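You operate a simulated robot arm through the tools that you are given. There is no shell and no other tool.

You are at the controls of a simulated robot arm. One attempt, no reset.

## Task
Descale the blue strainer in the dip box for 5 minutes, then stand it in the teal tray.
Fine: lid shut while the lamp is lit, and shut again at the end. Set down upright: what you pick out.

The check looks at the end state, three seconds after you hand in, the way a careful person would. Anything else that was tipped, shoved, dropped, spilled or broken makes it a failure. Lids that push on must go on centred and level and be pressed home; caps that screw on are set level and turned clockwise until they are tight.

## Robot
A 6-joint arm with a two-finger gripper, fixed in place. Base frame: the origin is at the foot of the arm, x ahead of it, y to its left, z up; the work surface is at about z = 880. Readings come in mm, rad, newtons and seconds.
Its first joint turns from -2.897 to 2.897 rad. Payload 2.54 kg.
The tool frame sits at the grasp point between the pads (the TCP): z along the fingers, y along the line on which they close. The tips reach 30 mm beyond it. Largest opening 116 mm; the body of the gripper starts 95 mm behind the TCP.
Orientation is told as [roll, pitch, yaw] about the base's x, y, z axes, in that order, counted from this pose: with the fingers straight down and closing along the base's y, the tool's x points along the base's -x, its y along +y and its z along -z.

## Interface
- The arm moves only by the tool move_arm. Its argument "targets" is a list of rows, each a list of 6 numbers: the shift along the tool's x, y, z in units of 50 mm (1.0 is 50 mm), then the turn, a rotation vector about the tool's x, y, z in units of 8 degrees (1.0 is 8 degrees). In form: [[x, y, z, wx, wy, wz], ...]. A call has 1 to 20 rows; each row shifts and turns the commanded pose from where the row before left it, along the tool's axes as they then stand. "jaw" is the gripper command, from -1 (shut) to 1 (fully open), values between in proportion, set as the call begins (left out, the last holds). A call with a number of a shift or a turn outside -1 to 1 is refused whole. A row lasts 0.2 s, in which the tool goes at most 50 mm and 0.15 rad; a call with a longer step from one row to the next is refused whole, and so is a gripper value outside its range. Where a pose cannot be reached the arm comes as near as it can. A force on the tool above 40 N (or 10 N above the force at the start of the call, whichever is more), or a blocked arm, ends the call early, and 0.2 s more pass. The fingers move at their own pace (about 72 mm/s each) and stop on an object; they squeeze with about 28 N. The grip force told is the motor's: it shows also when the fingers shut on nothing. Time passes only in rows, and 0.2 s behind the last, so rows that do not move let the fingers close. The reply holds the time, the measured pose of the TCP, the force on the tool along the base axes, the opening and the grip force, in the units named above and with some noise, with the torque about the TCP (base axes, N m) and any sound that the robot's microphone picked up.
- Cameras (640 x 400 px; columns grow to the right, rows downward): "scene" is fixed at [399.1, 649.2, 1476.9]; the picture's right is [-0.74, 0.67, 0.00], its down [0.51, 0.56, -0.65] and it looks along [-0.44, -0.48, -0.76] (base axes); focal length 214 px, centre (320, 200). "wrist" rides on the gripper at [69, -15, -122] in the tool frame; the picture's right is [0.22, 0.98, 0.00], its down [-0.83, 0.18, -0.53] and it looks along [-0.52, 0.12, 0.85] (tool axes); focal length 251 px, centre (320, 200). There is no depth. A picture from a camera that has moved, and an enlarged one, comes with that camera's place and axes in the base frame and with its lens.
- capture(camera): a new picture of that camera. It takes no simulated time.
- close_up(camera, box): a new picture of the part [left, top, right, bottom] of that camera's present view, enlarged. It takes no simulated time.
- job_done(): hands the job in; it is judged then, once.

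Places have to be worked out from the pictures, the camera data and where the tool is seen. Open the gripper and draw the arm clear of the work before you hand the job in, unless the task says otherwise.

The tools are called after "Emit:" as name(argument=value, ...) on one line, values as JSON. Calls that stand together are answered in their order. move_arm: Moves the arm, as the interface text tells. Its arguments: {"type":"object","properties":{"targets":{"type":"array"},"jaw":{"type":"number"}},"required":["targets"]} The other tools are called the same way: capture (camera) takes a picture; close_up (camera, box) takes an enlarged picture of a part of a camera's view; job_done () hands the job in.

At the start:

```text
t: 0.0
eef_pos: [315.0, 395.5, 1267.4]
tool_rot: [0.002, -0.001, 0.0]
wrist_force: [-0.6, -0.1, 0.4]
torque: [-0.01, -0.04, 0.0]
grip_width: 116.0
grip_force: 0.1
```

scene: 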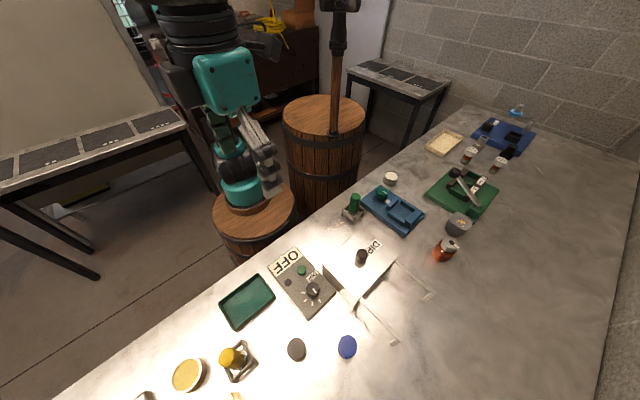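
wrist: 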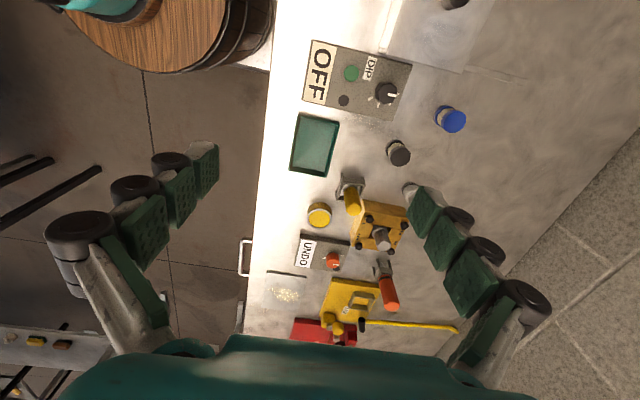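

The pictures show a control box marked OFF, a clear box marked DIP, a teal tray and assorted objects. I'll take enlarged views before moving.

Emit:
close_up(camera="scene", box=[200, 220, 460, 390])

Emit:
close_up(camera="scene", box=[330, 110, 560, 270])

Emit:
close_up(camera="wrist", box=[260, 0, 520, 180])

Emit:
close_up(camera="wrist", box=[240, 160, 500, 350])

```text
2.35 times, centred on (330, 305) of scene
camera zoom: at [399.1, 649.2, 1476.9], right [-0.74, 0.67, 0.0], down [0.51, 0.56, -0.65], along [-0.44, -0.48, -0.76], focal length 505 px, centre (296, -47)
```

zoom: 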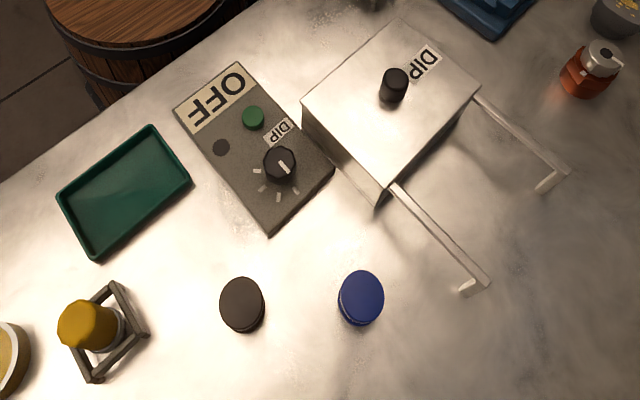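

```text
2.50 times, centred on (445, 190) of scene
camera zoom: at [399.1, 649.2, 1476.9], right [-0.74, 0.67, 0.0], down [0.51, 0.56, -0.65], along [-0.44, -0.48, -0.76], focal length 536 px, centre (8, 225)
```

zoom: 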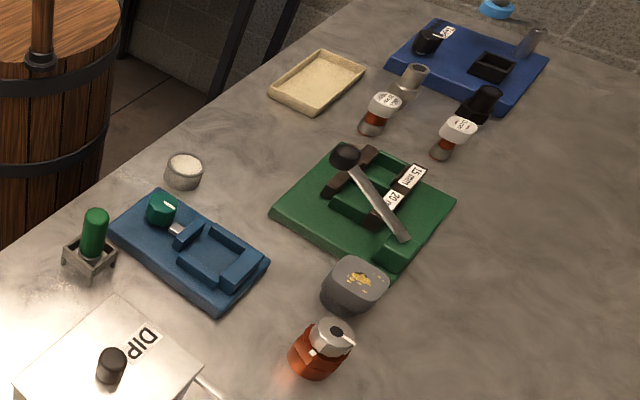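

```text
2.22 times, centred on (390, 90) of wrist
camera zoom: at [245.0, 379.6, 1388.4], right [-0.22, 0.98, 0.0], down [0.83, 0.18, 0.53], along [0.52, 0.12, -0.85], focal length 559 px, centre (164, 444)
```

zoom: 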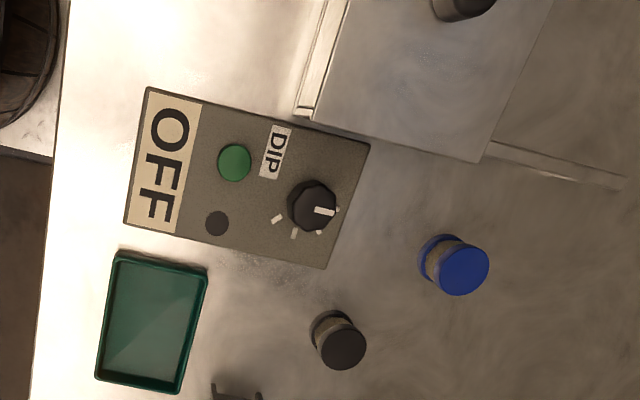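

```text
2.11 times, centred on (370, 255) of wrist
camera zoom: at [245.0, 379.6, 1388.4], right [-0.22, 0.98, 0.0], down [0.83, 0.18, 0.53], along [0.52, 0.12, -0.85], focal length 529 px, centre (215, 84)
```

zoom: 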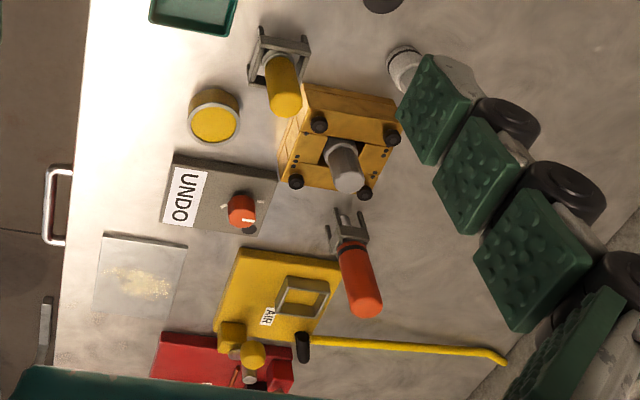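

The panel has a green button, a dark lamp and a dial with tick marks. I'll zoom in further on the dial and the box.

Emit:
close_up(camera="wrist", box=[300, 35, 420, 125])

Emit:
close_up(camera="scene", box=[265, 240, 345, 325])

Emit:
close_up(camera="scene", box=[315, 220, 445, 360])

Emit:
close_up(camera="scene", box=[270, 320, 370, 380])

```text
4.44 times, centred on (360, 80) of wrist
camera zoom: at [245.0, 379.6, 1388.4], right [-0.22, 0.98, 0.0], down [0.83, 0.18, 0.53], along [0.52, 0.12, -0.85], focal length 1118 px, centre (142, 733)
```

zoom: 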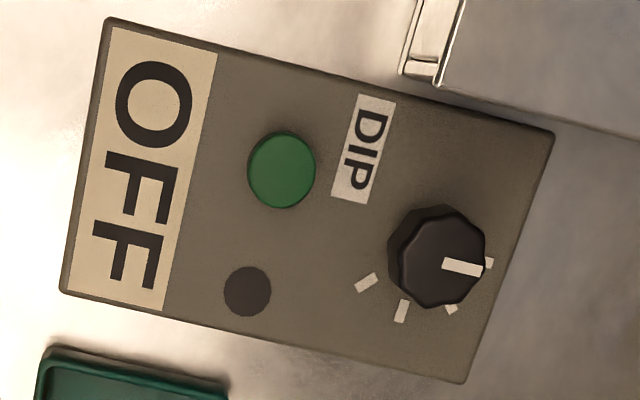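

```text
4.71 times, centred on (305, 282) of scene
camera zoom: at [399.1, 649.2, 1476.9], right [-0.74, 0.67, 0.0], down [0.51, 0.56, -0.65], along [-0.44, -0.48, -0.76], focal length 1009 px, centre (391, -188)
```

zoom: 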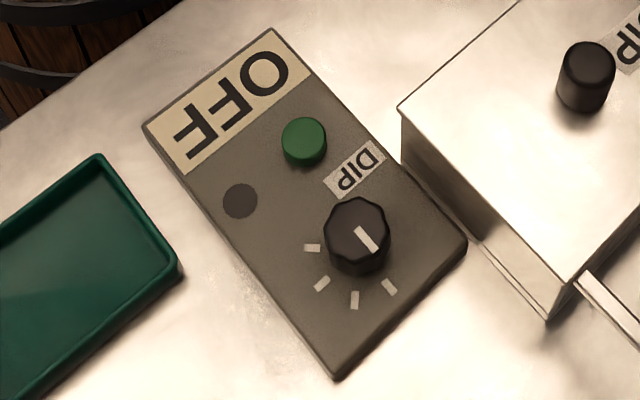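

```text
2.86 times, centred on (380, 290) of scene
camera zoom: at [399.1, 649.2, 1476.9], right [-0.74, 0.67, 0.0], down [0.51, 0.56, -0.65], along [-0.44, -0.48, -0.76], focal length 613 px, centre (149, -57)
```

zoom: 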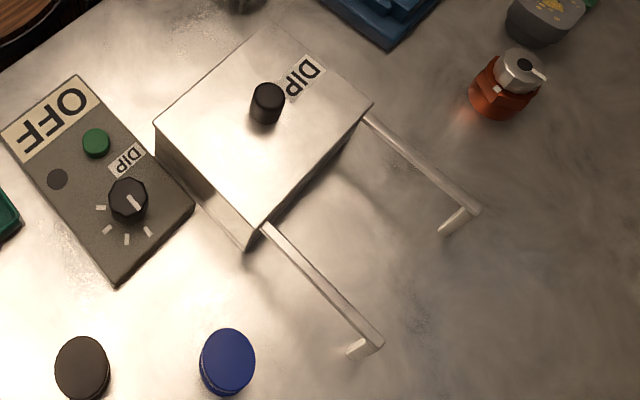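

```text
6.40 times, centred on (320, 350) of scene
camera zoom: at [399.1, 649.2, 1476.9], right [-0.74, 0.67, 0.0], down [0.51, 0.56, -0.65], along [-0.44, -0.48, -0.76], focal length 1373 px, centre (320, -760)
```

zoom: 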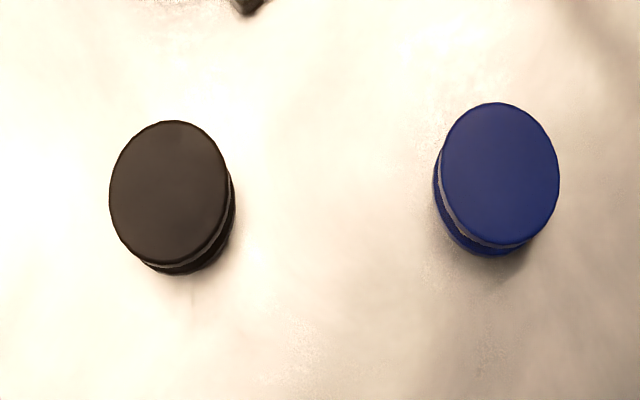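

Projecting both cameras puts the panel at about x 242–340, y 369–545, and the dip box at x 80–237, y 485–602 with its top near 960. The lid rails run along +y, and the strainer is near (311, 643). I'll zoom tightly on the dial to look for numerals.

Emit:
close_up(camera="wrist", box=[370, 70, 418, 110])

Emit:
close_up(camera="scene", box=[295, 275, 335, 310])

Emit:
close_up(camera="wrist", box=[370, 95, 480, 170])

```text
10.00 times, centred on (394, 90) of wrist
camera zoom: at [245.0, 379.6, 1388.4], right [-0.22, 0.98, 0.0], down [0.83, 0.18, 0.53], along [0.52, 0.12, -0.85], focal length 2514 px, centre (-420, 1300)
```

zoom: 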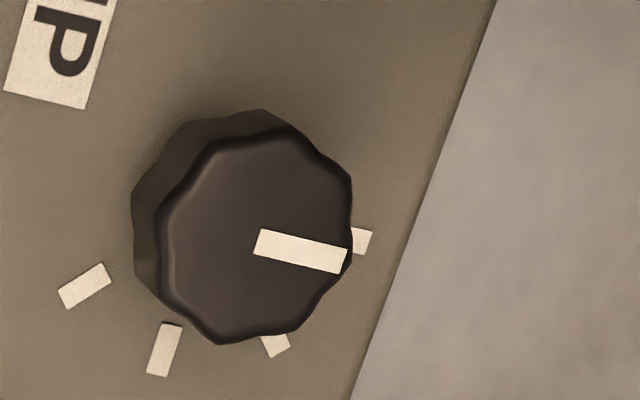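

```text
11.43 times, centred on (315, 292) of scene
camera zoom: at [399.1, 649.2, 1476.9], right [-0.74, 0.67, 0.0], down [0.51, 0.56, -0.65], along [-0.44, -0.48, -0.76], focal length 2451 px, centre (377, -857)
```

zoom: 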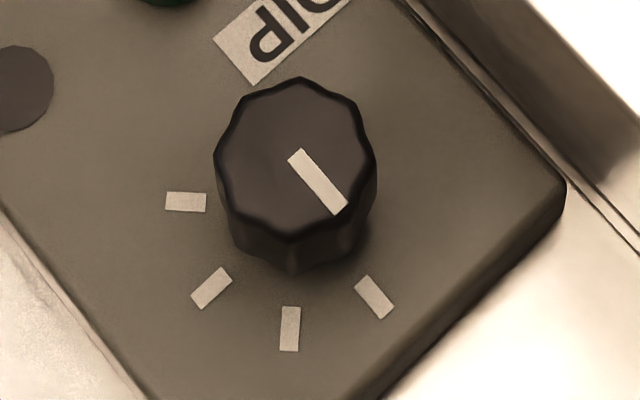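

```text
5.33 times, centred on (425, 132) of wrist
camera zoom: at [245.0, 379.6, 1388.4], right [-0.22, 0.98, 0.0], down [0.83, 0.18, 0.53], along [0.52, 0.12, -0.85], focal length 1341 px, centre (-240, 560)
```

zoom: 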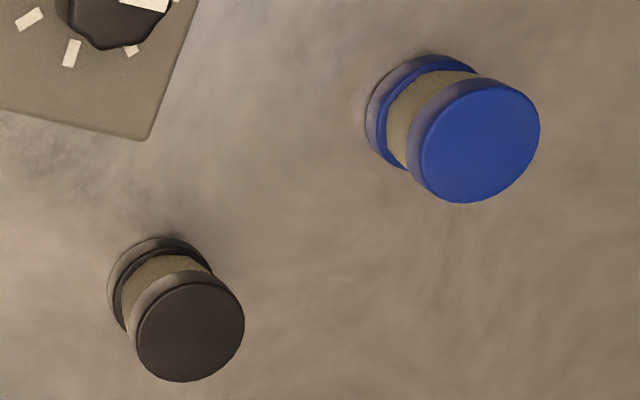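

No numerals on the dial, so the OFF plate is probably a readout. The dial centre is near (291, 508) with its top near z 935. I'll move above it at a safe height and look again.

Emit:
move_arm(targets=[[0.096, 0.45, 0.828, 0, 0, 0], [0.096, 0.45, 0.828, 0, 0, 0], [0.096, 0.45, 0.828, 0, 0, 0], [0.096, 0.45, 0.828, 0, 0, 0], [0.096, 0.45, 0.828, 0, 0, 0]], jaw=0.2)

Emit:
capture(camera="wrist")

Emit:
capture(camera="scene")

```text
t: 1.2
eef_pos: [291.3, 507.7, 1060.3]
tool_rot: [-0.001, 0.0, 0.001]
wrist_force: [-0.3, -0.4, 0.4]
torque: [0.05, 0.0, 0.01]
grip_width: 69.7
grip_force: 0.1
```

```text
taken
camera wrist: at [221.0, 492.4, 1181.4], right [-0.22, 0.98, 0.0], down [0.83, 0.18, 0.53], along [0.52, 0.12, -0.85], focal length 251 px, centre (320, 200)
```

wrist: 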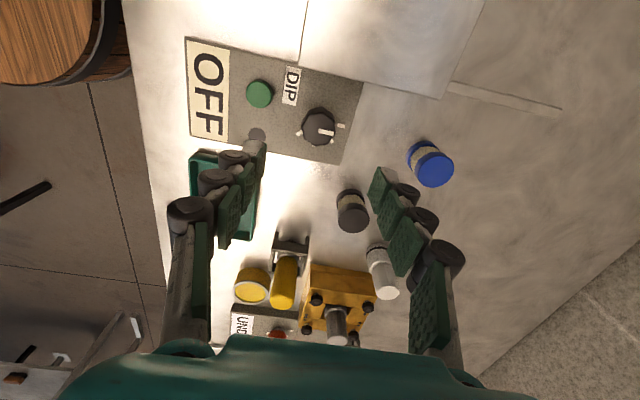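

```text
taken
```

scene: 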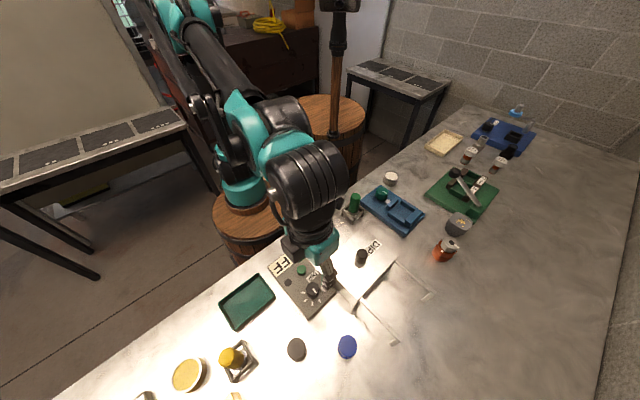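

The move landed where commanded. I'll zoom on the dial from this closer view to read the pointer's position against the marks.

Emit:
close_up(camera="wrist", box=[180, 30, 380, 170])

Emit:
close_up(camera="wrist", box=[290, 95, 355, 155])

Emit:
close_up(camera="wrist", box=[390, 120, 480, 200])

```text
2.86 times, centred on (280, 100) of wrist
camera zoom: at [221.0, 492.4, 1181.4], right [-0.22, 0.98, 0.0], down [0.83, 0.18, 0.53], along [0.52, 0.12, -0.85], focal length 718 px, centre (434, 486)
```

zoom: 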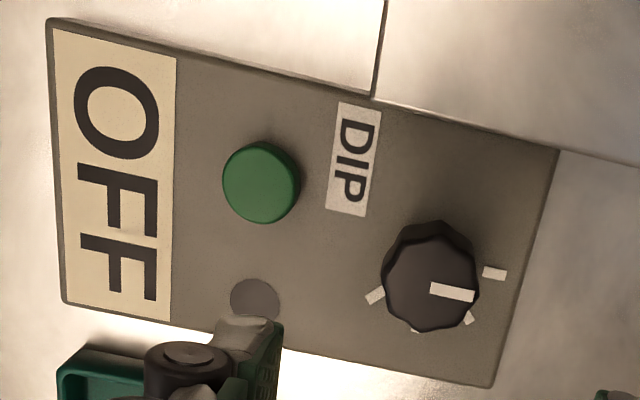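

```text
6.67 times, centred on (322, 125) of wrist
camera zoom: at [221.0, 492.4, 1181.4], right [-0.22, 0.98, 0.0], down [0.83, 0.18, 0.53], along [0.52, 0.12, -0.85], focal length 1676 px, centre (303, 700)
```

zoom: 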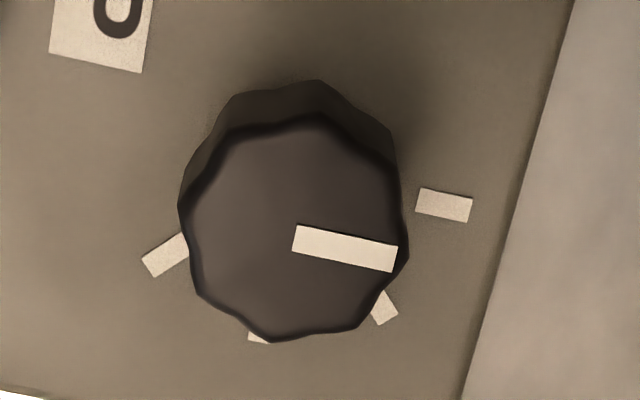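

```text
5.00 times, centred on (435, 160) of wrist
camera zoom: at [221.0, 492.4, 1181.4], right [-0.22, 0.98, 0.0], down [0.83, 0.18, 0.53], along [0.52, 0.12, -0.85], focal length 1257 px, centre (-255, 400)
```

zoom: 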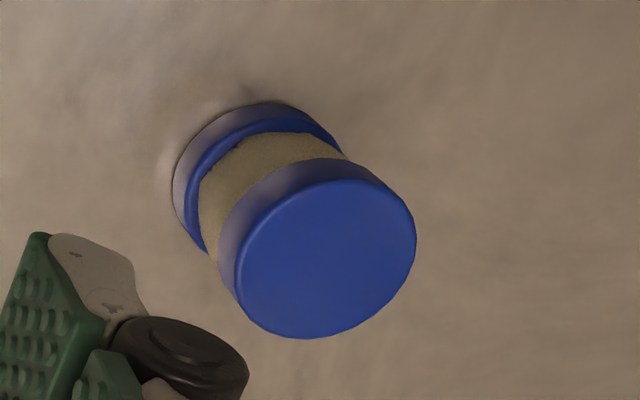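

The pointer lies on the fourth mark (toward +y), with the plate reading OFF. I'll lower onto the dial with the fingers about 54 mm apart, keeping clear of the green button near (277, 444).

Emit:
move_arm(targets=[[0, 0, 0.6, 0, 0, 0], [0, 0, 0.6, 0, 0, 0], [0, 0, 0.6, 0, 0, 0], [0, 0, 0.3, 0, 0, 0], [0, 0, 0.2, 0, 0, 0]], jaw=-0.07)

Emit:
capture(camera="wrist")

Emit:
close_up(camera="scene", box=[250, 220, 380, 330])

```text
t: 2.4
eef_pos: [291.0, 507.4, 946.4]
tool_rot: [-0.001, -0.001, 0.0]
wrist_force: [0.0, -0.7, 0.6]
torque: [0.0, 0.0, -0.02]
grip_width: 54.0
grip_force: 0.0
```

```text
taken
camera wrist: at [221.1, 492.1, 1066.2], right [-0.22, 0.98, 0.0], down [0.83, 0.18, 0.53], along [0.52, 0.12, -0.85], focal length 251 px, centre (320, 200)
```

wrist: 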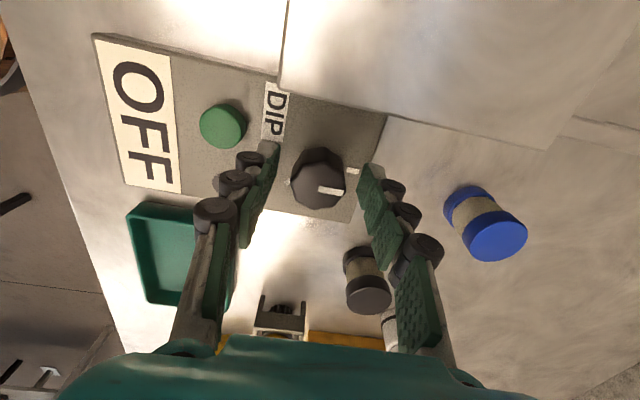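

```text
3.64 times, centred on (315, 275) of scene
camera zoom: at [399.1, 649.2, 1476.9], right [-0.74, 0.67, 0.0], down [0.51, 0.56, -0.65], along [-0.44, -0.48, -0.76], focal length 780 px, centre (338, -73)
```

zoom: 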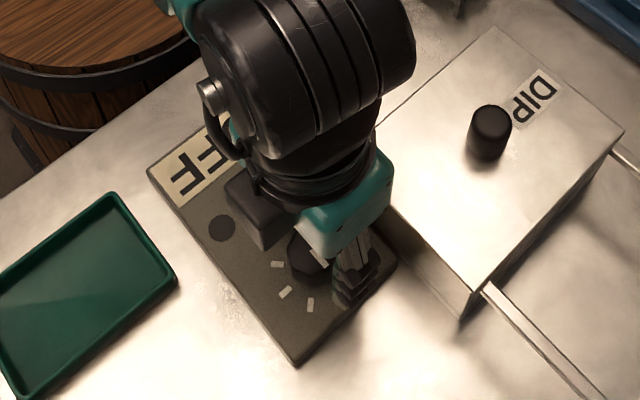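

The dial sits between the fingers, slightly nearer the base than the TCP. I'll shift about 3.5 mm toward −x, go 4 mm lower and close on it.

Emit:
move_arm(targets=[[0.07, 0, 0.08, 0, 0, 0]])

Emit:
close_up(camera="wrist", box=[230, 110, 410, 250])

```text
t: 2.8
eef_pos: [288.1, 506.6, 941.9]
tool_rot: [-0.001, 0.0, -0.001]
wrist_force: [0.1, -0.4, -0.3]
torque: [-0.02, -0.04, 0.02]
grip_width: 53.7
grip_force: 0.0
```

```text
2.86 times, centred on (320, 180) of wrist
camera zoom: at [217.8, 492.1, 1062.3], right [-0.22, 0.98, 0.0], down [0.83, 0.18, 0.53], along [0.52, 0.12, -0.85], focal length 718 px, centre (320, 257)
```

zoom: 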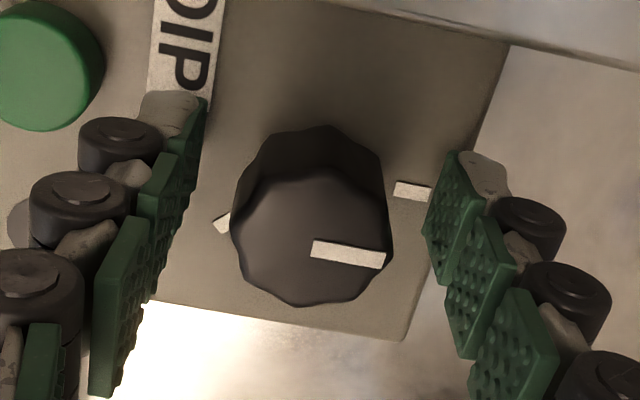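

The dial is roughly centred. I'll close the fingers on it.

Emit:
move_arm(targets=[[0, 0, 0, 0, 0, 0], [0, 0, 0, 0, 0, 0], [0, 0, 0, 0, 0, 0]], jaw=-0.6)

```text
t: 3.6
eef_pos: [286.9, 507.3, 939.4]
tool_rot: [0.002, -0.002, 0.001]
wrist_force: [-0.7, -1.7, -3.6]
torque: [-0.1, 0.0, -0.02]
grip_width: 33.2
grip_force: 45.5
```

Gripped at 33 mm. Now I'll turn the dial 40° clockwise seen from above, one mark, and watch the plate.

Emit:
move_arm(targets=[[0, 0, 0, 0, 0, 1], [0, 0, 0, 0, 0, 1], [0, 0, 0, 0, 0, 1], [0, 0, 0, 0, 0, 1], [0, 0, 0, 0, 0, 1]])

Emit:
capture(camera="wrist")

Emit:
close_up(camera="scene", box=[250, 220, 380, 330])

```text
t: 4.7
eef_pos: [287.9, 510.3, 940.6]
tool_rot: [0.007, 0.002, -0.589]
wrist_force: [1.4, 13.2, -11.2]
torque: [0.45, -0.27, 0.09]
grip_width: 33.0
grip_force: 45.2
stopped in row 5: the force on the tool passed its limit at 43 N (the readings are from after the stop); the commanded pose is now the measured one
```

```text
taken
camera wrist: at [221.8, 535.8, 1062.4], right [0.36, 0.93, 0.01], down [0.79, -0.31, 0.53], along [0.5, -0.19, -0.85], focal length 251 px, centre (320, 200)
```

wrist: 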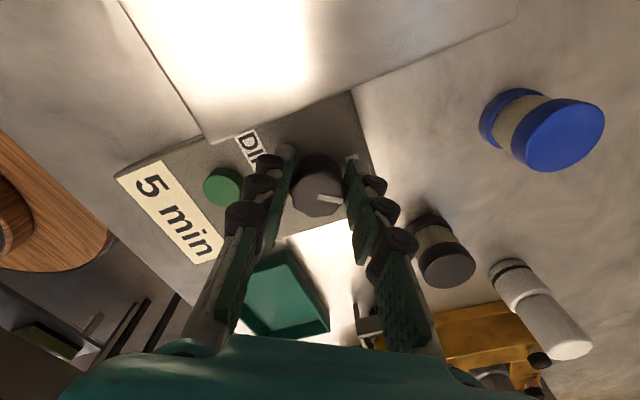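

```text
3.64 times, centred on (315, 275) of scene
camera zoom: at [399.1, 649.2, 1476.9], right [-0.74, 0.67, 0.0], down [0.51, 0.56, -0.65], along [-0.44, -0.48, -0.76], focal length 780 px, centre (338, -73)
```

zoom: 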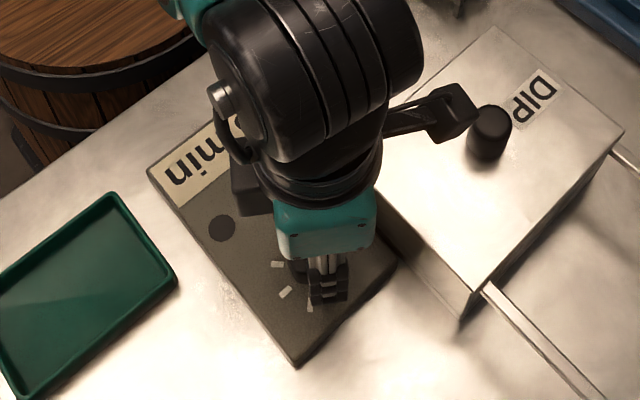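

The plate now reads "5 min". I'll open the fingers, back straight up, and check the dial stays on that mark.

Emit:
move_arm(targets=[[0, 0, 0, 0, 0, 0], [0, 0, 0, 0, 0, 0]], jaw=-0.07)

Emit:
move_arm(targets=[[0, 0, -0.4, 0, 0, 0], [0, 0, -0.8, 0, 0, 0], [0, 0, -0.8, 0, 0, 0]])

Emit:
capture(camera="wrist")

Emit:
capture(camera="scene")

```text
t: 5.3
eef_pos: [287.3, 510.2, 942.0]
tool_rot: [0.006, 0.001, -0.587]
wrist_force: [-0.7, 0.8, 0.6]
torque: [-0.03, 0.01, -0.01]
grip_width: 54.2
grip_force: 0.1
```

```text
t: 6.1
eef_pos: [288.2, 509.3, 1042.9]
tool_rot: [0.005, 0.002, -0.588]
wrist_force: [0.6, 0.3, 0.2]
torque: [-0.03, -0.02, 0.04]
grip_width: 53.9
grip_force: 0.0
```

```text
taken
camera wrist: at [222.3, 534.4, 1163.9], right [0.36, 0.93, 0.01], down [0.79, -0.31, 0.53], along [0.5, -0.19, -0.85], focal length 251 px, centre (320, 200)
```

wrist: 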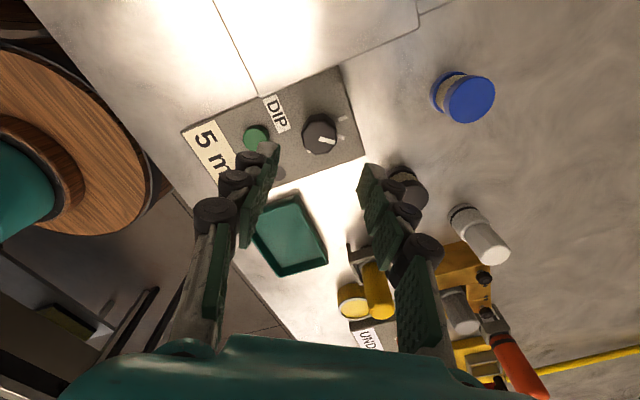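

```text
taken
```

scene: 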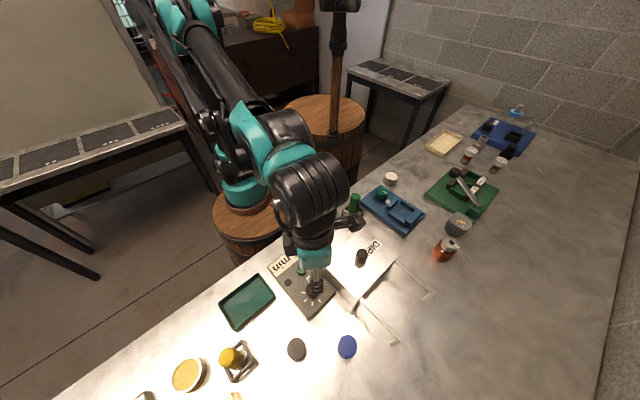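

The dial holds at "5 min". Now I'll square the tool up and move above the lid knob, near (158, 542), to look at it closely.

Emit:
move_arm(targets=[[0, 0, -0.3, 0, 0, -1], [0, 0, -0.3, 0, 0, -1], [0, 0, -0.3, 0, 0, -1], [0, 0, -0.3, 0, 0, -1], [0, 0, 0, 0, 0, -0.21], [0.85, 0.2, 0, 0, 0, 0], [0.85, 0.2, 0, 0, 0, 0], [0.85, 0.2, 0, 0, 0, 0]], jaw=-0.07)

Emit:
capture(camera="wrist")

Emit:
close_up(camera="scene", box=[250, 220, 450, 360])

```text
t: 7.9
eef_pos: [160.9, 538.2, 1101.3]
tool_rot: [0.006, -0.001, 0.001]
wrist_force: [1.3, -0.2, 0.4]
torque: [-0.01, 0.05, -0.01]
grip_width: 53.5
grip_force: 0.0
```

```text
taken
camera wrist: at [89.9, 523.3, 1222.4], right [-0.21, 0.98, 0.0], down [0.82, 0.18, 0.54], along [0.52, 0.12, -0.84], focal length 251 px, centre (320, 200)
```

wrist: 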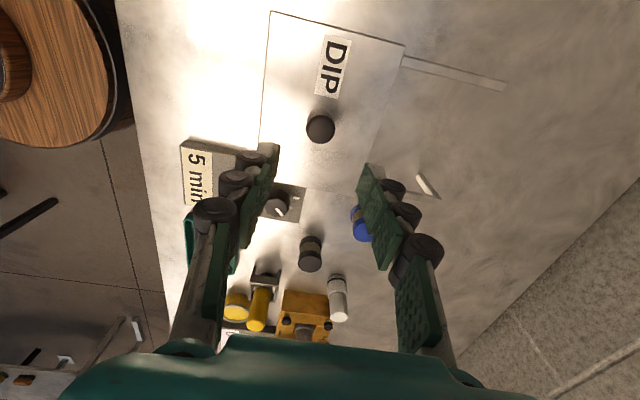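

```text
2.86 times, centred on (350, 290) of scene
camera zoom: at [399.1, 649.2, 1476.9], right [-0.74, 0.67, 0.0], down [0.51, 0.56, -0.65], along [-0.44, -0.48, -0.76], focal length 613 px, centre (234, -57)
```

zoom: 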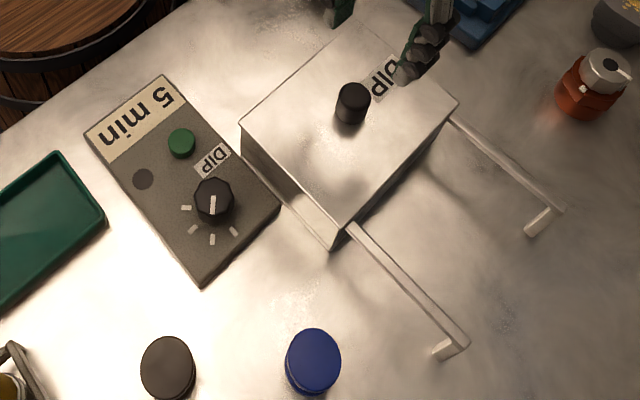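

The dial pointer sits on the 5 min mark. The lid knob is about 25 mm across, centred near (157, 539) with its top near z 990. I'll lower around it.

Emit:
move_arm(targets=[[0.04, 0.01, 0.7, 0, 0, 0], [0.03, 0.01, 0.7, 0, 0, 0], [0, 0, 0.4, 0, 0, 0], [0, 0, 0.2, 0, 0, 0]])

Emit:
close_up(camera="wrist", box=[220, 100, 420, 260])

Emit:
close_up(camera="scene", box=[320, 220, 410, 290])

```text
t: 8.9
eef_pos: [155.1, 539.6, 1001.3]
tool_rot: [0.006, -0.002, 0.0]
wrist_force: [0.3, 0.1, 0.4]
torque: [-0.01, -0.01, 0.03]
grip_width: 53.8
grip_force: 0.1
```

```text
2.50 times, centred on (320, 180) of wrist
camera zoom: at [86.6, 524.1, 1121.9], right [-0.21, 0.98, 0.0], down [0.82, 0.18, 0.54], along [0.52, 0.12, -0.84], focal length 629 px, centre (320, 250)
```

zoom: 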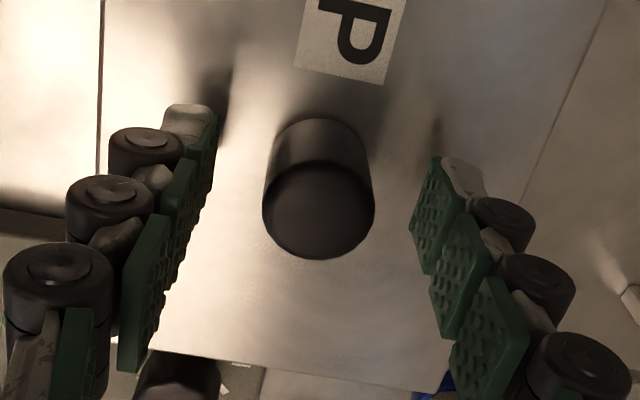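

```text
5.71 times, centred on (365, 255) of scene
camera zoom: at [399.1, 649.2, 1476.9], right [-0.74, 0.67, 0.0], down [0.51, 0.56, -0.65], along [-0.44, -0.48, -0.76], focal length 1226 px, centre (63, -114)
```

zoom: 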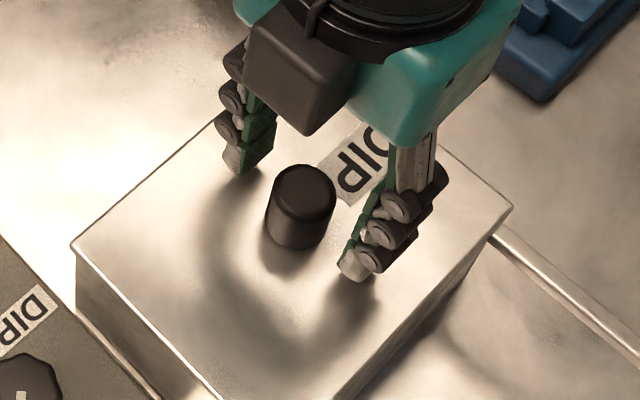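

The fingers straddle the knob evenly. I'll close on it.

Emit:
move_arm(targets=[[0, 0, 0.06, 0, 0, 0], [0, 0, 0, 0, 0, 0], [0, 0, 0, 0, 0, 0]], jaw=-0.8)

```text
t: 9.7
eef_pos: [157.1, 539.6, 998.3]
tool_rot: [0.005, -0.002, 0.0]
wrist_force: [0.3, 1.8, 12.1]
torque: [0.05, 0.04, -0.02]
grip_width: 27.1
grip_force: 45.2
```

Gripped at 27 mm, with a light upward force as if the tips are touching the lid. I'll ease up slightly and begin sliding the lid toward +y.

Emit:
move_arm(targets=[[0, 0.1, -0.02, 0, 0, 0], [0, 0.2, 0, 0, 0, 0], [0, 0.2, 0, 0, 0, 0]])

Emit:
close_up(camera="scene", box=[300, 220, 450, 350])

```text
t: 10.5
eef_pos: [155.5, 565.6, 998.0]
tool_rot: [0.006, -0.001, 0.0]
wrist_force: [-4.0, 0.1, -35.3]
torque: [0.0, 0.08, -0.01]
grip_width: 26.7
grip_force: 44.7
```

```text
3.08 times, centred on (375, 285) of scene
camera zoom: at [399.1, 649.2, 1476.9], right [-0.74, 0.67, 0.0], down [0.51, 0.56, -0.65], along [-0.44, -0.48, -0.76], focal length 660 px, centre (151, -62)
```

zoom: 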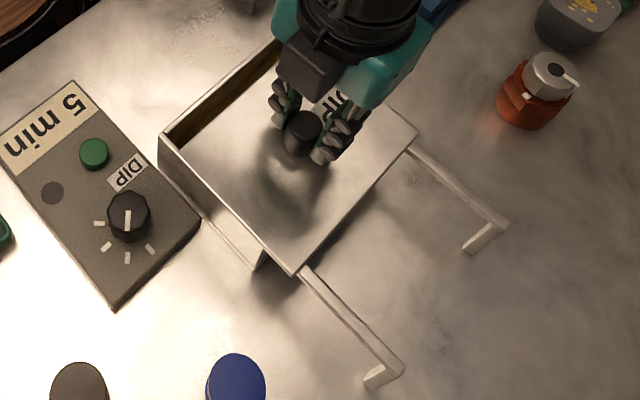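

The lid slides along its rails, but I am pulling up on it at 35 N. I'll lower about 0.7 mm and keep sliding.

Emit:
move_arm(targets=[[0, 0, 0.014, 0, 0, 0], [0, 0.2, 0, 0, 0, 0], [0, 0.25, 0, 0, 0, 0], [0, 0.25, 0, 0, 0, 0], [0, 0.25, 0, 0, 0, 0]])

Emit:
close_up(camera="scene", box=[300, 220, 450, 350])

```text
t: 11.7
eef_pos: [156.6, 613.7, 998.2]
tool_rot: [0.006, -0.002, 0.001]
wrist_force: [-14.2, 0.4, -28.6]
torque: [-0.06, 0.33, 0.0]
grip_width: 26.7
grip_force: 45.1
```

```text
3.08 times, centred on (375, 285) of scene
camera zoom: at [399.1, 649.2, 1476.9], right [-0.74, 0.67, 0.0], down [0.51, 0.56, -0.65], along [-0.44, -0.48, -0.76], focal length 660 px, centre (151, -62)
```

zoom: 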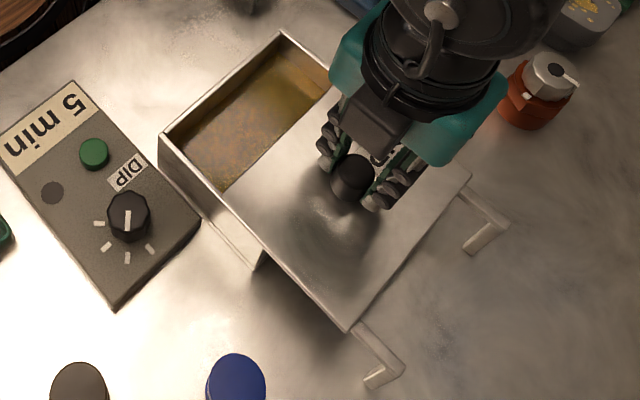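

The box holds yellowish liquid and the lid is about two-thirds open. I'll relieve the small vertical and sideways load and slide on to the end stop.

Emit:
move_arm(targets=[[0.006, 0, 0.012, 0, 0, 0], [0, 0.2, 0, 0, 0, 0], [0, 0.2, 0, 0, 0, 0], [0, 0.2, 0, 0, 0, 0], [0, 0.1, 0, 0, 0, 0], [0, 0.1, 0, 0, 0, 0]])

Emit:
close_up(camera="scene", box=[300, 220, 450, 350])

```text
t: 13.1
eef_pos: [156.2, 653.5, 998.6]
tool_rot: [0.006, -0.003, 0.001]
wrist_force: [-9.6, -0.4, -8.1]
torque: [-0.07, 0.17, 0.0]
grip_width: 27.1
grip_force: 45.2
```

```text
3.08 times, centred on (375, 285) of scene
camera zoom: at [399.1, 649.2, 1476.9], right [-0.74, 0.67, 0.0], down [0.51, 0.56, -0.65], along [-0.44, -0.48, -0.76], focal length 660 px, centre (151, -62)
```

zoom: 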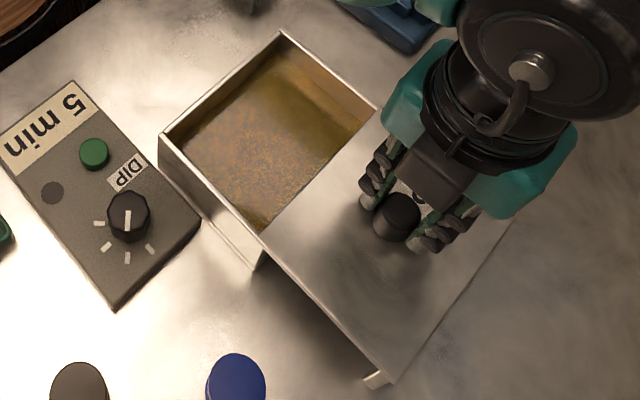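

The lid is fully open, with 114 mm of travel, and rests on its rails. I'll release the knob and rise.

Emit:
move_arm(targets=[[0, 0, 0, 0, 0, 0], [0, 0, 0, 0, 0, 0]], jaw=-0.07)

Emit:
move_arm(targets=[[0, 0, -0.4, 0, 0, 0], [0, 0, -0.8, 0, 0, 0], [0, 0, -0.8, 0, 0, 0]])

Emit:
capture(camera="wrist")

Emit:
close_up(camera="scene", box=[260, 220, 450, 370])

```text
t: 13.7
eef_pos: [157.4, 652.1, 999.4]
tool_rot: [0.003, -0.002, 0.0]
wrist_force: [-0.2, -0.3, 0.7]
torque: [-0.01, 0.03, -0.02]
grip_width: 53.9
grip_force: 0.0
```

```text
t: 14.5
eef_pos: [157.7, 653.0, 1098.7]
tool_rot: [0.006, -0.002, 0.0]
wrist_force: [0.3, 0.3, 0.4]
torque: [-0.03, -0.02, -0.01]
grip_width: 54.1
grip_force: 0.1
```

```text
taken
camera wrist: at [87.8, 637.2, 1220.1], right [-0.21, 0.98, 0.0], down [0.82, 0.18, 0.54], along [0.52, 0.12, -0.84], focal length 251 px, centre (320, 200)
```

wrist: 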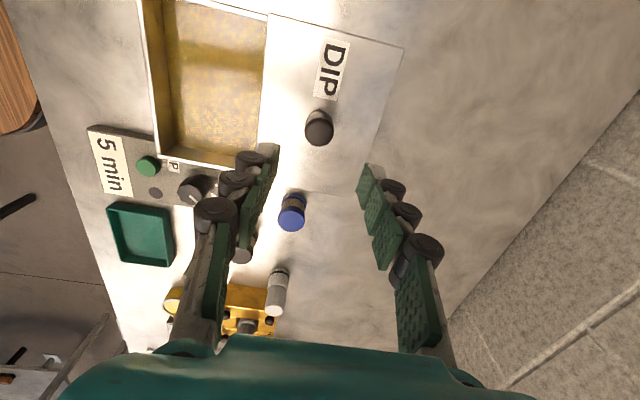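

```text
2.67 times, centred on (355, 295) of scene
camera zoom: at [399.1, 649.2, 1476.9], right [-0.74, 0.67, 0.0], down [0.51, 0.56, -0.65], along [-0.44, -0.48, -0.76], focal length 572 px, centre (227, -53)
```

zoom: 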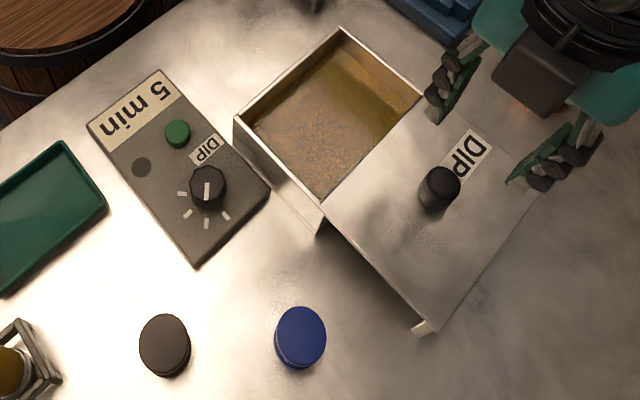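

Box fully open. Now I'll move above the blue strainer, near (311, 643).

Emit:
move_arm(targets=[[-0.765, -0.05, 0, 0, 0, 0], [-0.765, -0.05, 0, 0, 0, 0], [-0.765, -0.05, 0.2, 0, 0, 0], [-0.765, -0.05, 0.4, 0, 0, 0]], jaw=0.2)

Emit:
capture(camera="wrist")

Emit:
close_up(camera="scene", box=[300, 310, 400, 380])

```text
t: 15.5
eef_pos: [309.8, 642.6, 1069.1]
tool_rot: [0.006, -0.003, 0.002]
wrist_force: [-0.3, 0.7, -0.1]
torque: [0.0, -0.01, 0.0]
grip_width: 69.3
grip_force: 0.0
```

```text
taken
camera wrist: at [240.1, 627.4, 1190.1], right [-0.22, 0.98, 0.0], down [0.82, 0.18, 0.54], along [0.52, 0.12, -0.84], focal length 251 px, centre (320, 200)
```

wrist: 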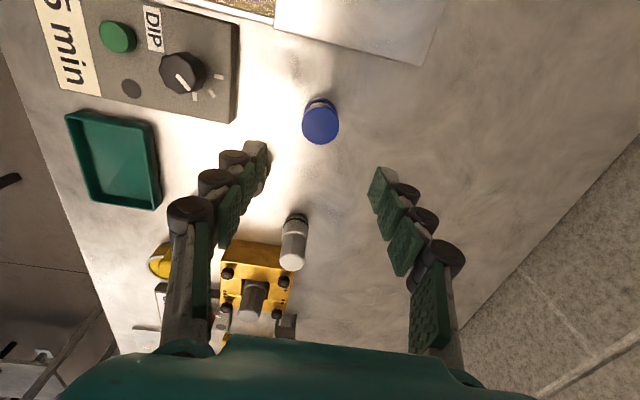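

```text
5.71 times, centred on (350, 345) of scene
camera zoom: at [399.1, 649.2, 1476.9], right [-0.74, 0.67, 0.0], down [0.51, 0.56, -0.65], along [-0.44, -0.48, -0.76], focal length 1226 px, centre (149, -629)
```

zoom: 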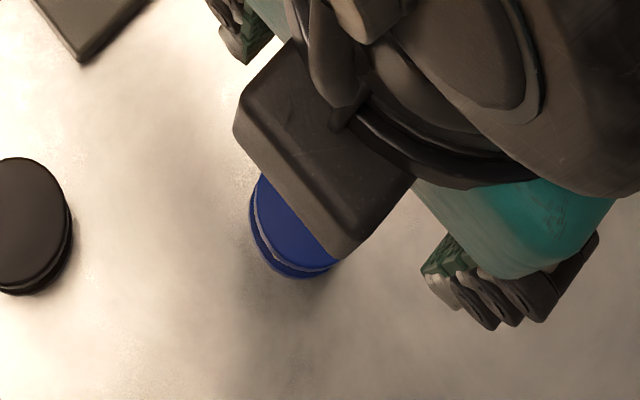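

The strainer is right below. I'll zoom to judge its height and shape.

Emit:
close_up(camera="wrist", box=[280, 80, 360, 150])

Emit:
close_up(camera="wrist", box=[150, 190, 320, 330])

```text
5.71 times, centred on (320, 115) of wrist
camera zoom: at [240.1, 627.4, 1190.1], right [-0.22, 0.98, 0.0], down [0.82, 0.18, 0.54], along [0.52, 0.12, -0.84], focal length 1437 px, centre (320, 686)
```

zoom: 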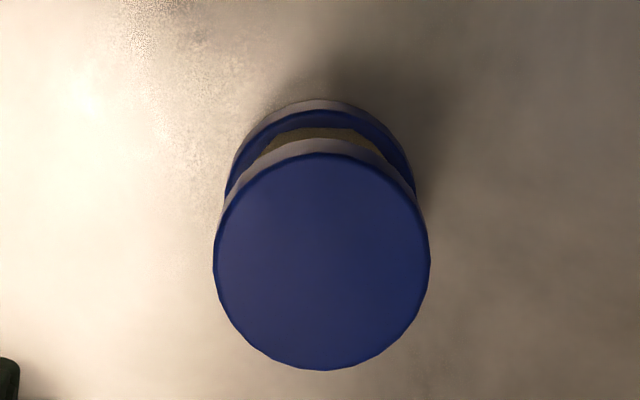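

```text
2.86 times, centred on (235, 260) of wrist
camera zoom: at [240.1, 627.4, 1190.1], right [-0.22, 0.98, 0.0], down [0.82, 0.18, 0.54], along [0.52, 0.12, -0.84], focal length 718 px, centre (563, 29)
```

zoom: 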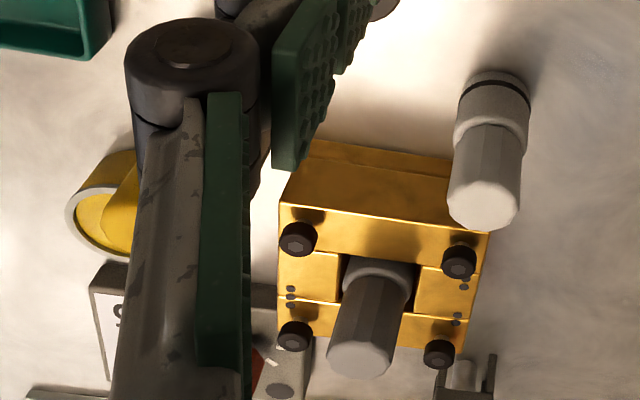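

The strainer is about 38 mm across and 60 mm tall, centred near (310, 644). I'll descend around it with the tips stopping about 8 mm above the table.

Emit:
move_arm(targets=[[0, 0.02, 0.7, 0, 0, 0], [0, 0, 0.7, 0, 0, 0], [0, 0, 0.7, 0, 0, 0], [0, 0, 0.5, 0, 0, 0]])

Emit:
capture(camera="wrist")

Emit:
close_up(camera="scene", box=[290, 300, 410, 390])

```text
t: 16.5
eef_pos: [310.9, 642.1, 938.1]
tool_rot: [0.006, -0.002, 0.001]
wrist_force: [-0.2, 0.2, 1.0]
torque: [0.01, 0.01, -0.01]
grip_width: 69.4
grip_force: 0.0
```

```text
taken
camera wrist: at [240.1, 627.2, 1059.8], right [-0.21, 0.98, 0.0], down [0.82, 0.18, 0.54], along [0.52, 0.12, -0.84], focal length 251 px, centre (320, 200)
```

wrist: 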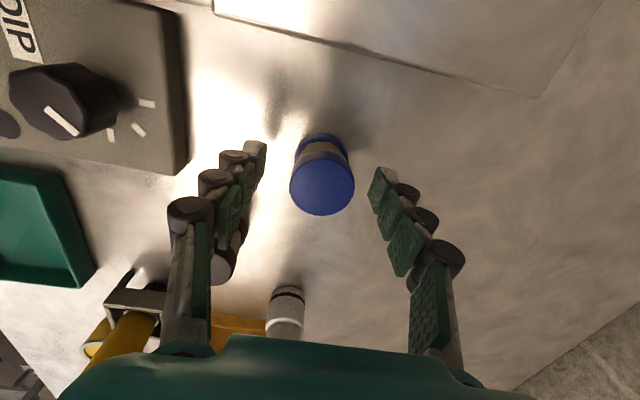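

```text
4.44 times, centred on (350, 345) of scene
camera zoom: at [399.1, 649.2, 1476.9], right [-0.74, 0.67, 0.0], down [0.51, 0.56, -0.65], along [-0.44, -0.48, -0.76], focal length 953 px, centre (187, -444)
```

zoom: 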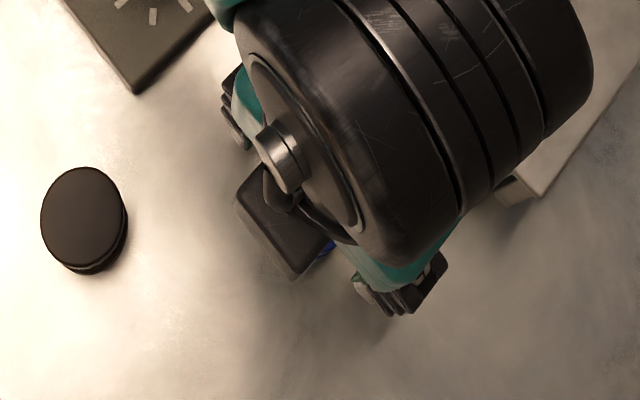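

The strainer sits between the fingers at about (308, 643). I'll nudge 2.5 mm toward −x, drop 20 mm and close.

Emit:
move_arm(targets=[[0.05, 0.02, 0.2, 0, 0, 0], [0, 0, 0.2, 0, 0, 0]])

Emit:
move_arm(targets=[[0, 0, 0, 0, 0, 0], [0, 0, 0, 0, 0, 0], [0, 0, 0, 0, 0, 0]], jaw=-0.6)

Emit:
close_up(camera="wrist", box=[220, 100, 420, 260])

```text
t: 17.1
eef_pos: [307.5, 645.6, 919.0]
tool_rot: [0.006, -0.002, 0.0]
wrist_force: [0.6, 0.5, 0.1]
torque: [0.01, 0.05, 0.01]
grip_width: 69.6
grip_force: 0.1
```

```text
t: 17.9
eef_pos: [306.6, 645.4, 920.3]
tool_rot: [0.007, -0.002, -0.001]
wrist_force: [0.3, -0.8, -0.5]
torque: [0.02, 0.01, 0.02]
grip_width: 38.8
grip_force: 27.7
```

```text
2.50 times, centred on (320, 180) of wrist
camera zoom: at [237.1, 629.3, 1040.3], right [-0.21, 0.98, 0.0], down [0.82, 0.18, 0.54], along [0.52, 0.12, -0.84], focal length 629 px, centre (320, 250)
```

zoom: 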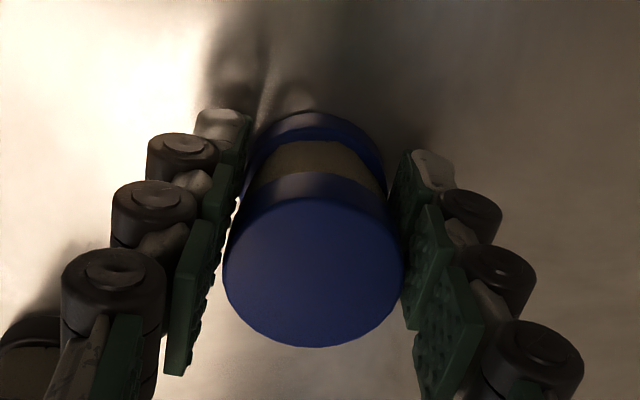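

Gripped at 38.8 mm with 28 N. I'll lift straight up and check the hold.

Emit:
move_arm(targets=[[0, 0, -0.2, 0, 0, 0], [0, 0, -0.5, 0, 0, 0], [0, 0, -0.8, 0, 0, 0], [0, 0, -0.8, 0, 0, 0], [0, 0, -0.6, 0, 0, 0]])

Emit:
capture(camera="wrist")

Emit:
capture(camera="scene")

```text
t: 19.1
eef_pos: [306.2, 644.9, 1066.3]
tool_rot: [0.006, 0.001, -0.001]
wrist_force: [-0.2, 0.2, -0.5]
torque: [0.01, 0.0, 0.01]
grip_width: 38.7
grip_force: 28.3
```

```text
taken
camera wrist: at [237.0, 629.3, 1185.7], right [-0.21, 0.98, 0.0], down [0.82, 0.18, 0.54], along [0.52, 0.12, -0.84], focal length 251 px, centre (320, 200)
```

wrist: 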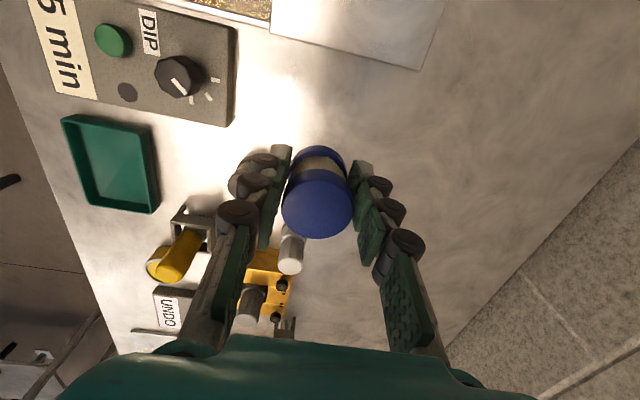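

```text
taken
```

scene: 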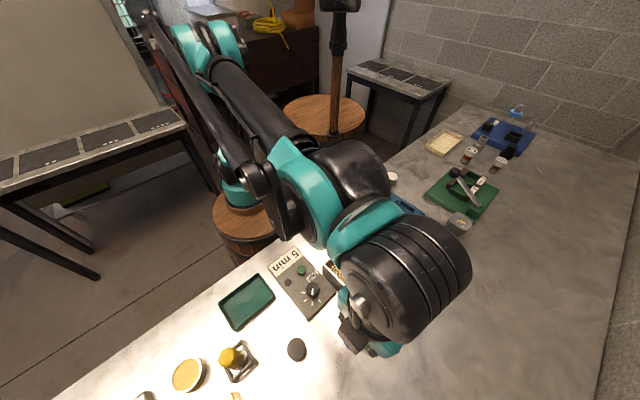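

The strainer is held upright. Now I'll carry it over the open box, above (157, 543).

Emit:
move_arm(targets=[[0.745, -0.51, 0, 0, 0, 0], [0.745, -0.51, 0, 0, 0, 0], [0.745, -0.51, 0, 0, 0, 0], [0.745, -0.51, 0, 0, 0, 0]])

Emit:
capture(camera="wrist")

Emit:
close_up(camera="scene", box=[280, 210, 450, 350])

```text
t: 20.1
eef_pos: [157.4, 542.1, 1061.8]
tool_rot: [0.005, -0.001, 0.001]
wrist_force: [0.5, 0.8, -0.5]
torque: [-0.01, 0.03, -0.01]
grip_width: 38.9
grip_force: 27.9
```

```text
taken
camera wrist: at [86.9, 526.5, 1183.8], right [-0.21, 0.98, 0.0], down [0.82, 0.18, 0.54], along [0.52, 0.12, -0.84], focal length 251 px, centre (320, 200)
```

wrist: 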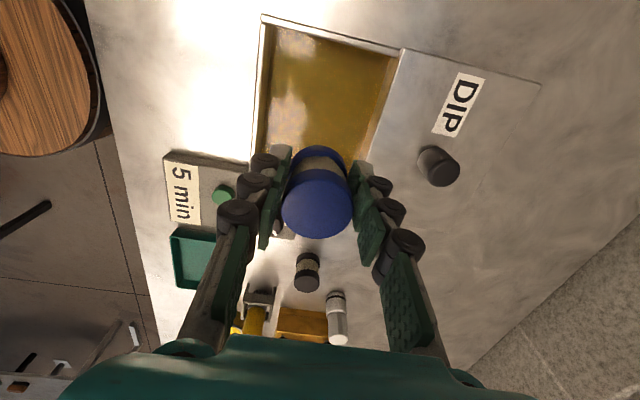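

```text
2.86 times, centred on (365, 280) of scene
camera zoom: at [399.1, 649.2, 1476.9], right [-0.74, 0.67, 0.0], down [0.51, 0.56, -0.65], along [-0.44, -0.48, -0.76], focal length 613 px, centre (191, -29)
```

zoom: 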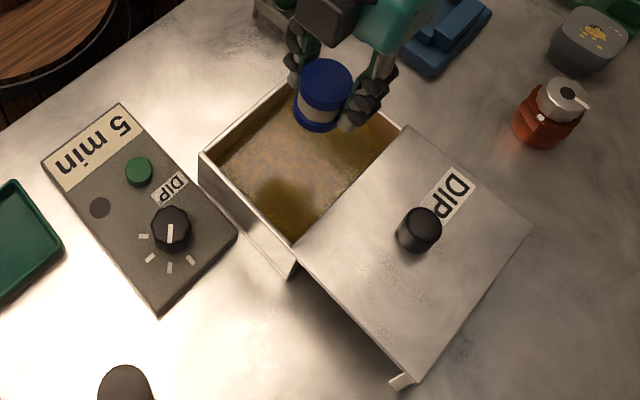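

The strainer is centred over the opening with room all round. I'll lower most of the way into the bath.

Emit:
move_arm(targets=[[0, 0, 0.6, 0, 0, 0], [0, 0, 0.6, 0, 0, 0], [0, 0, 0.6, 0, 0, 0], [0, 0, 0.4, 0, 0, 0], [0, 0, 0.2, 0, 0, 0]])

Emit:
close_up(camera="scene", box=[310, 210, 420, 300])

Emit:
capture(camera="wrist")

```text
t: 21.3
eef_pos: [158.7, 543.4, 943.9]
tool_rot: [0.005, 0.0, 0.0]
wrist_force: [0.1, 0.1, -0.5]
torque: [0.0, 0.01, -0.02]
grip_width: 38.7
grip_force: 28.0
```

```text
4.44 times, centred on (365, 255) of scene
camera zoom: at [399.1, 649.2, 1476.9], right [-0.74, 0.67, 0.0], down [0.51, 0.56, -0.65], along [-0.44, -0.48, -0.76], focal length 953 px, centre (120, -44)
```

zoom: 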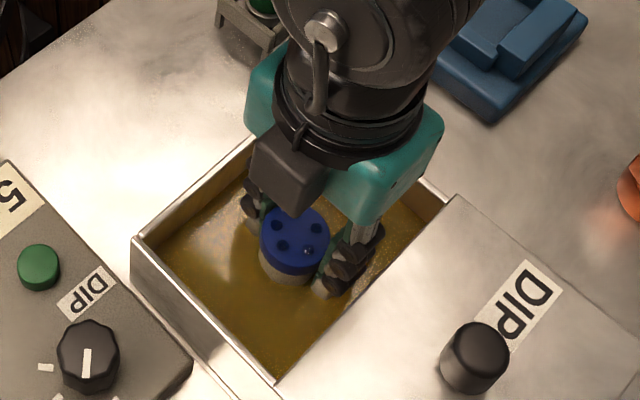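

```text
taken
camera wrist: at [88.7, 527.8, 1064.1], right [-0.21, 0.98, 0.0], down [0.82, 0.18, 0.54], along [0.52, 0.12, -0.84], focal length 251 px, centre (320, 200)
```

wrist: 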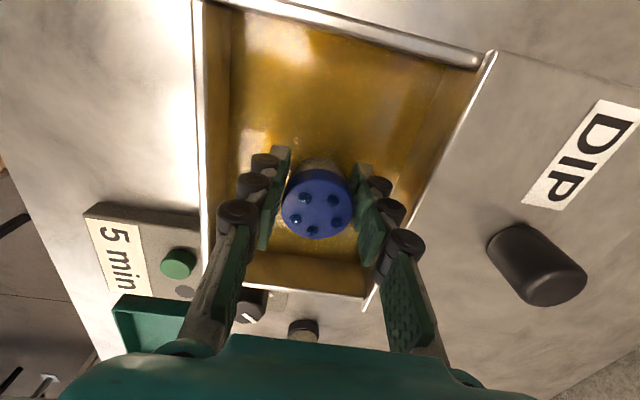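

The strainer is in the liquid. I'll lower in small steps until it touches the floor of the box.

Emit:
move_arm(targets=[[0, 0, 0.16, 0, 0, 0], [0, 0, 0.06, 0, 0, 0], [0, 0, 0.04, 0, 0, 0]])

```text
t: 22.1
eef_pos: [159.1, 543.4, 931.6]
tool_rot: [0.006, -0.005, 0.001]
wrist_force: [0.8, 2.3, 21.1]
torque: [0.02, -0.26, 0.05]
grip_width: 38.5
grip_force: 28.5
```

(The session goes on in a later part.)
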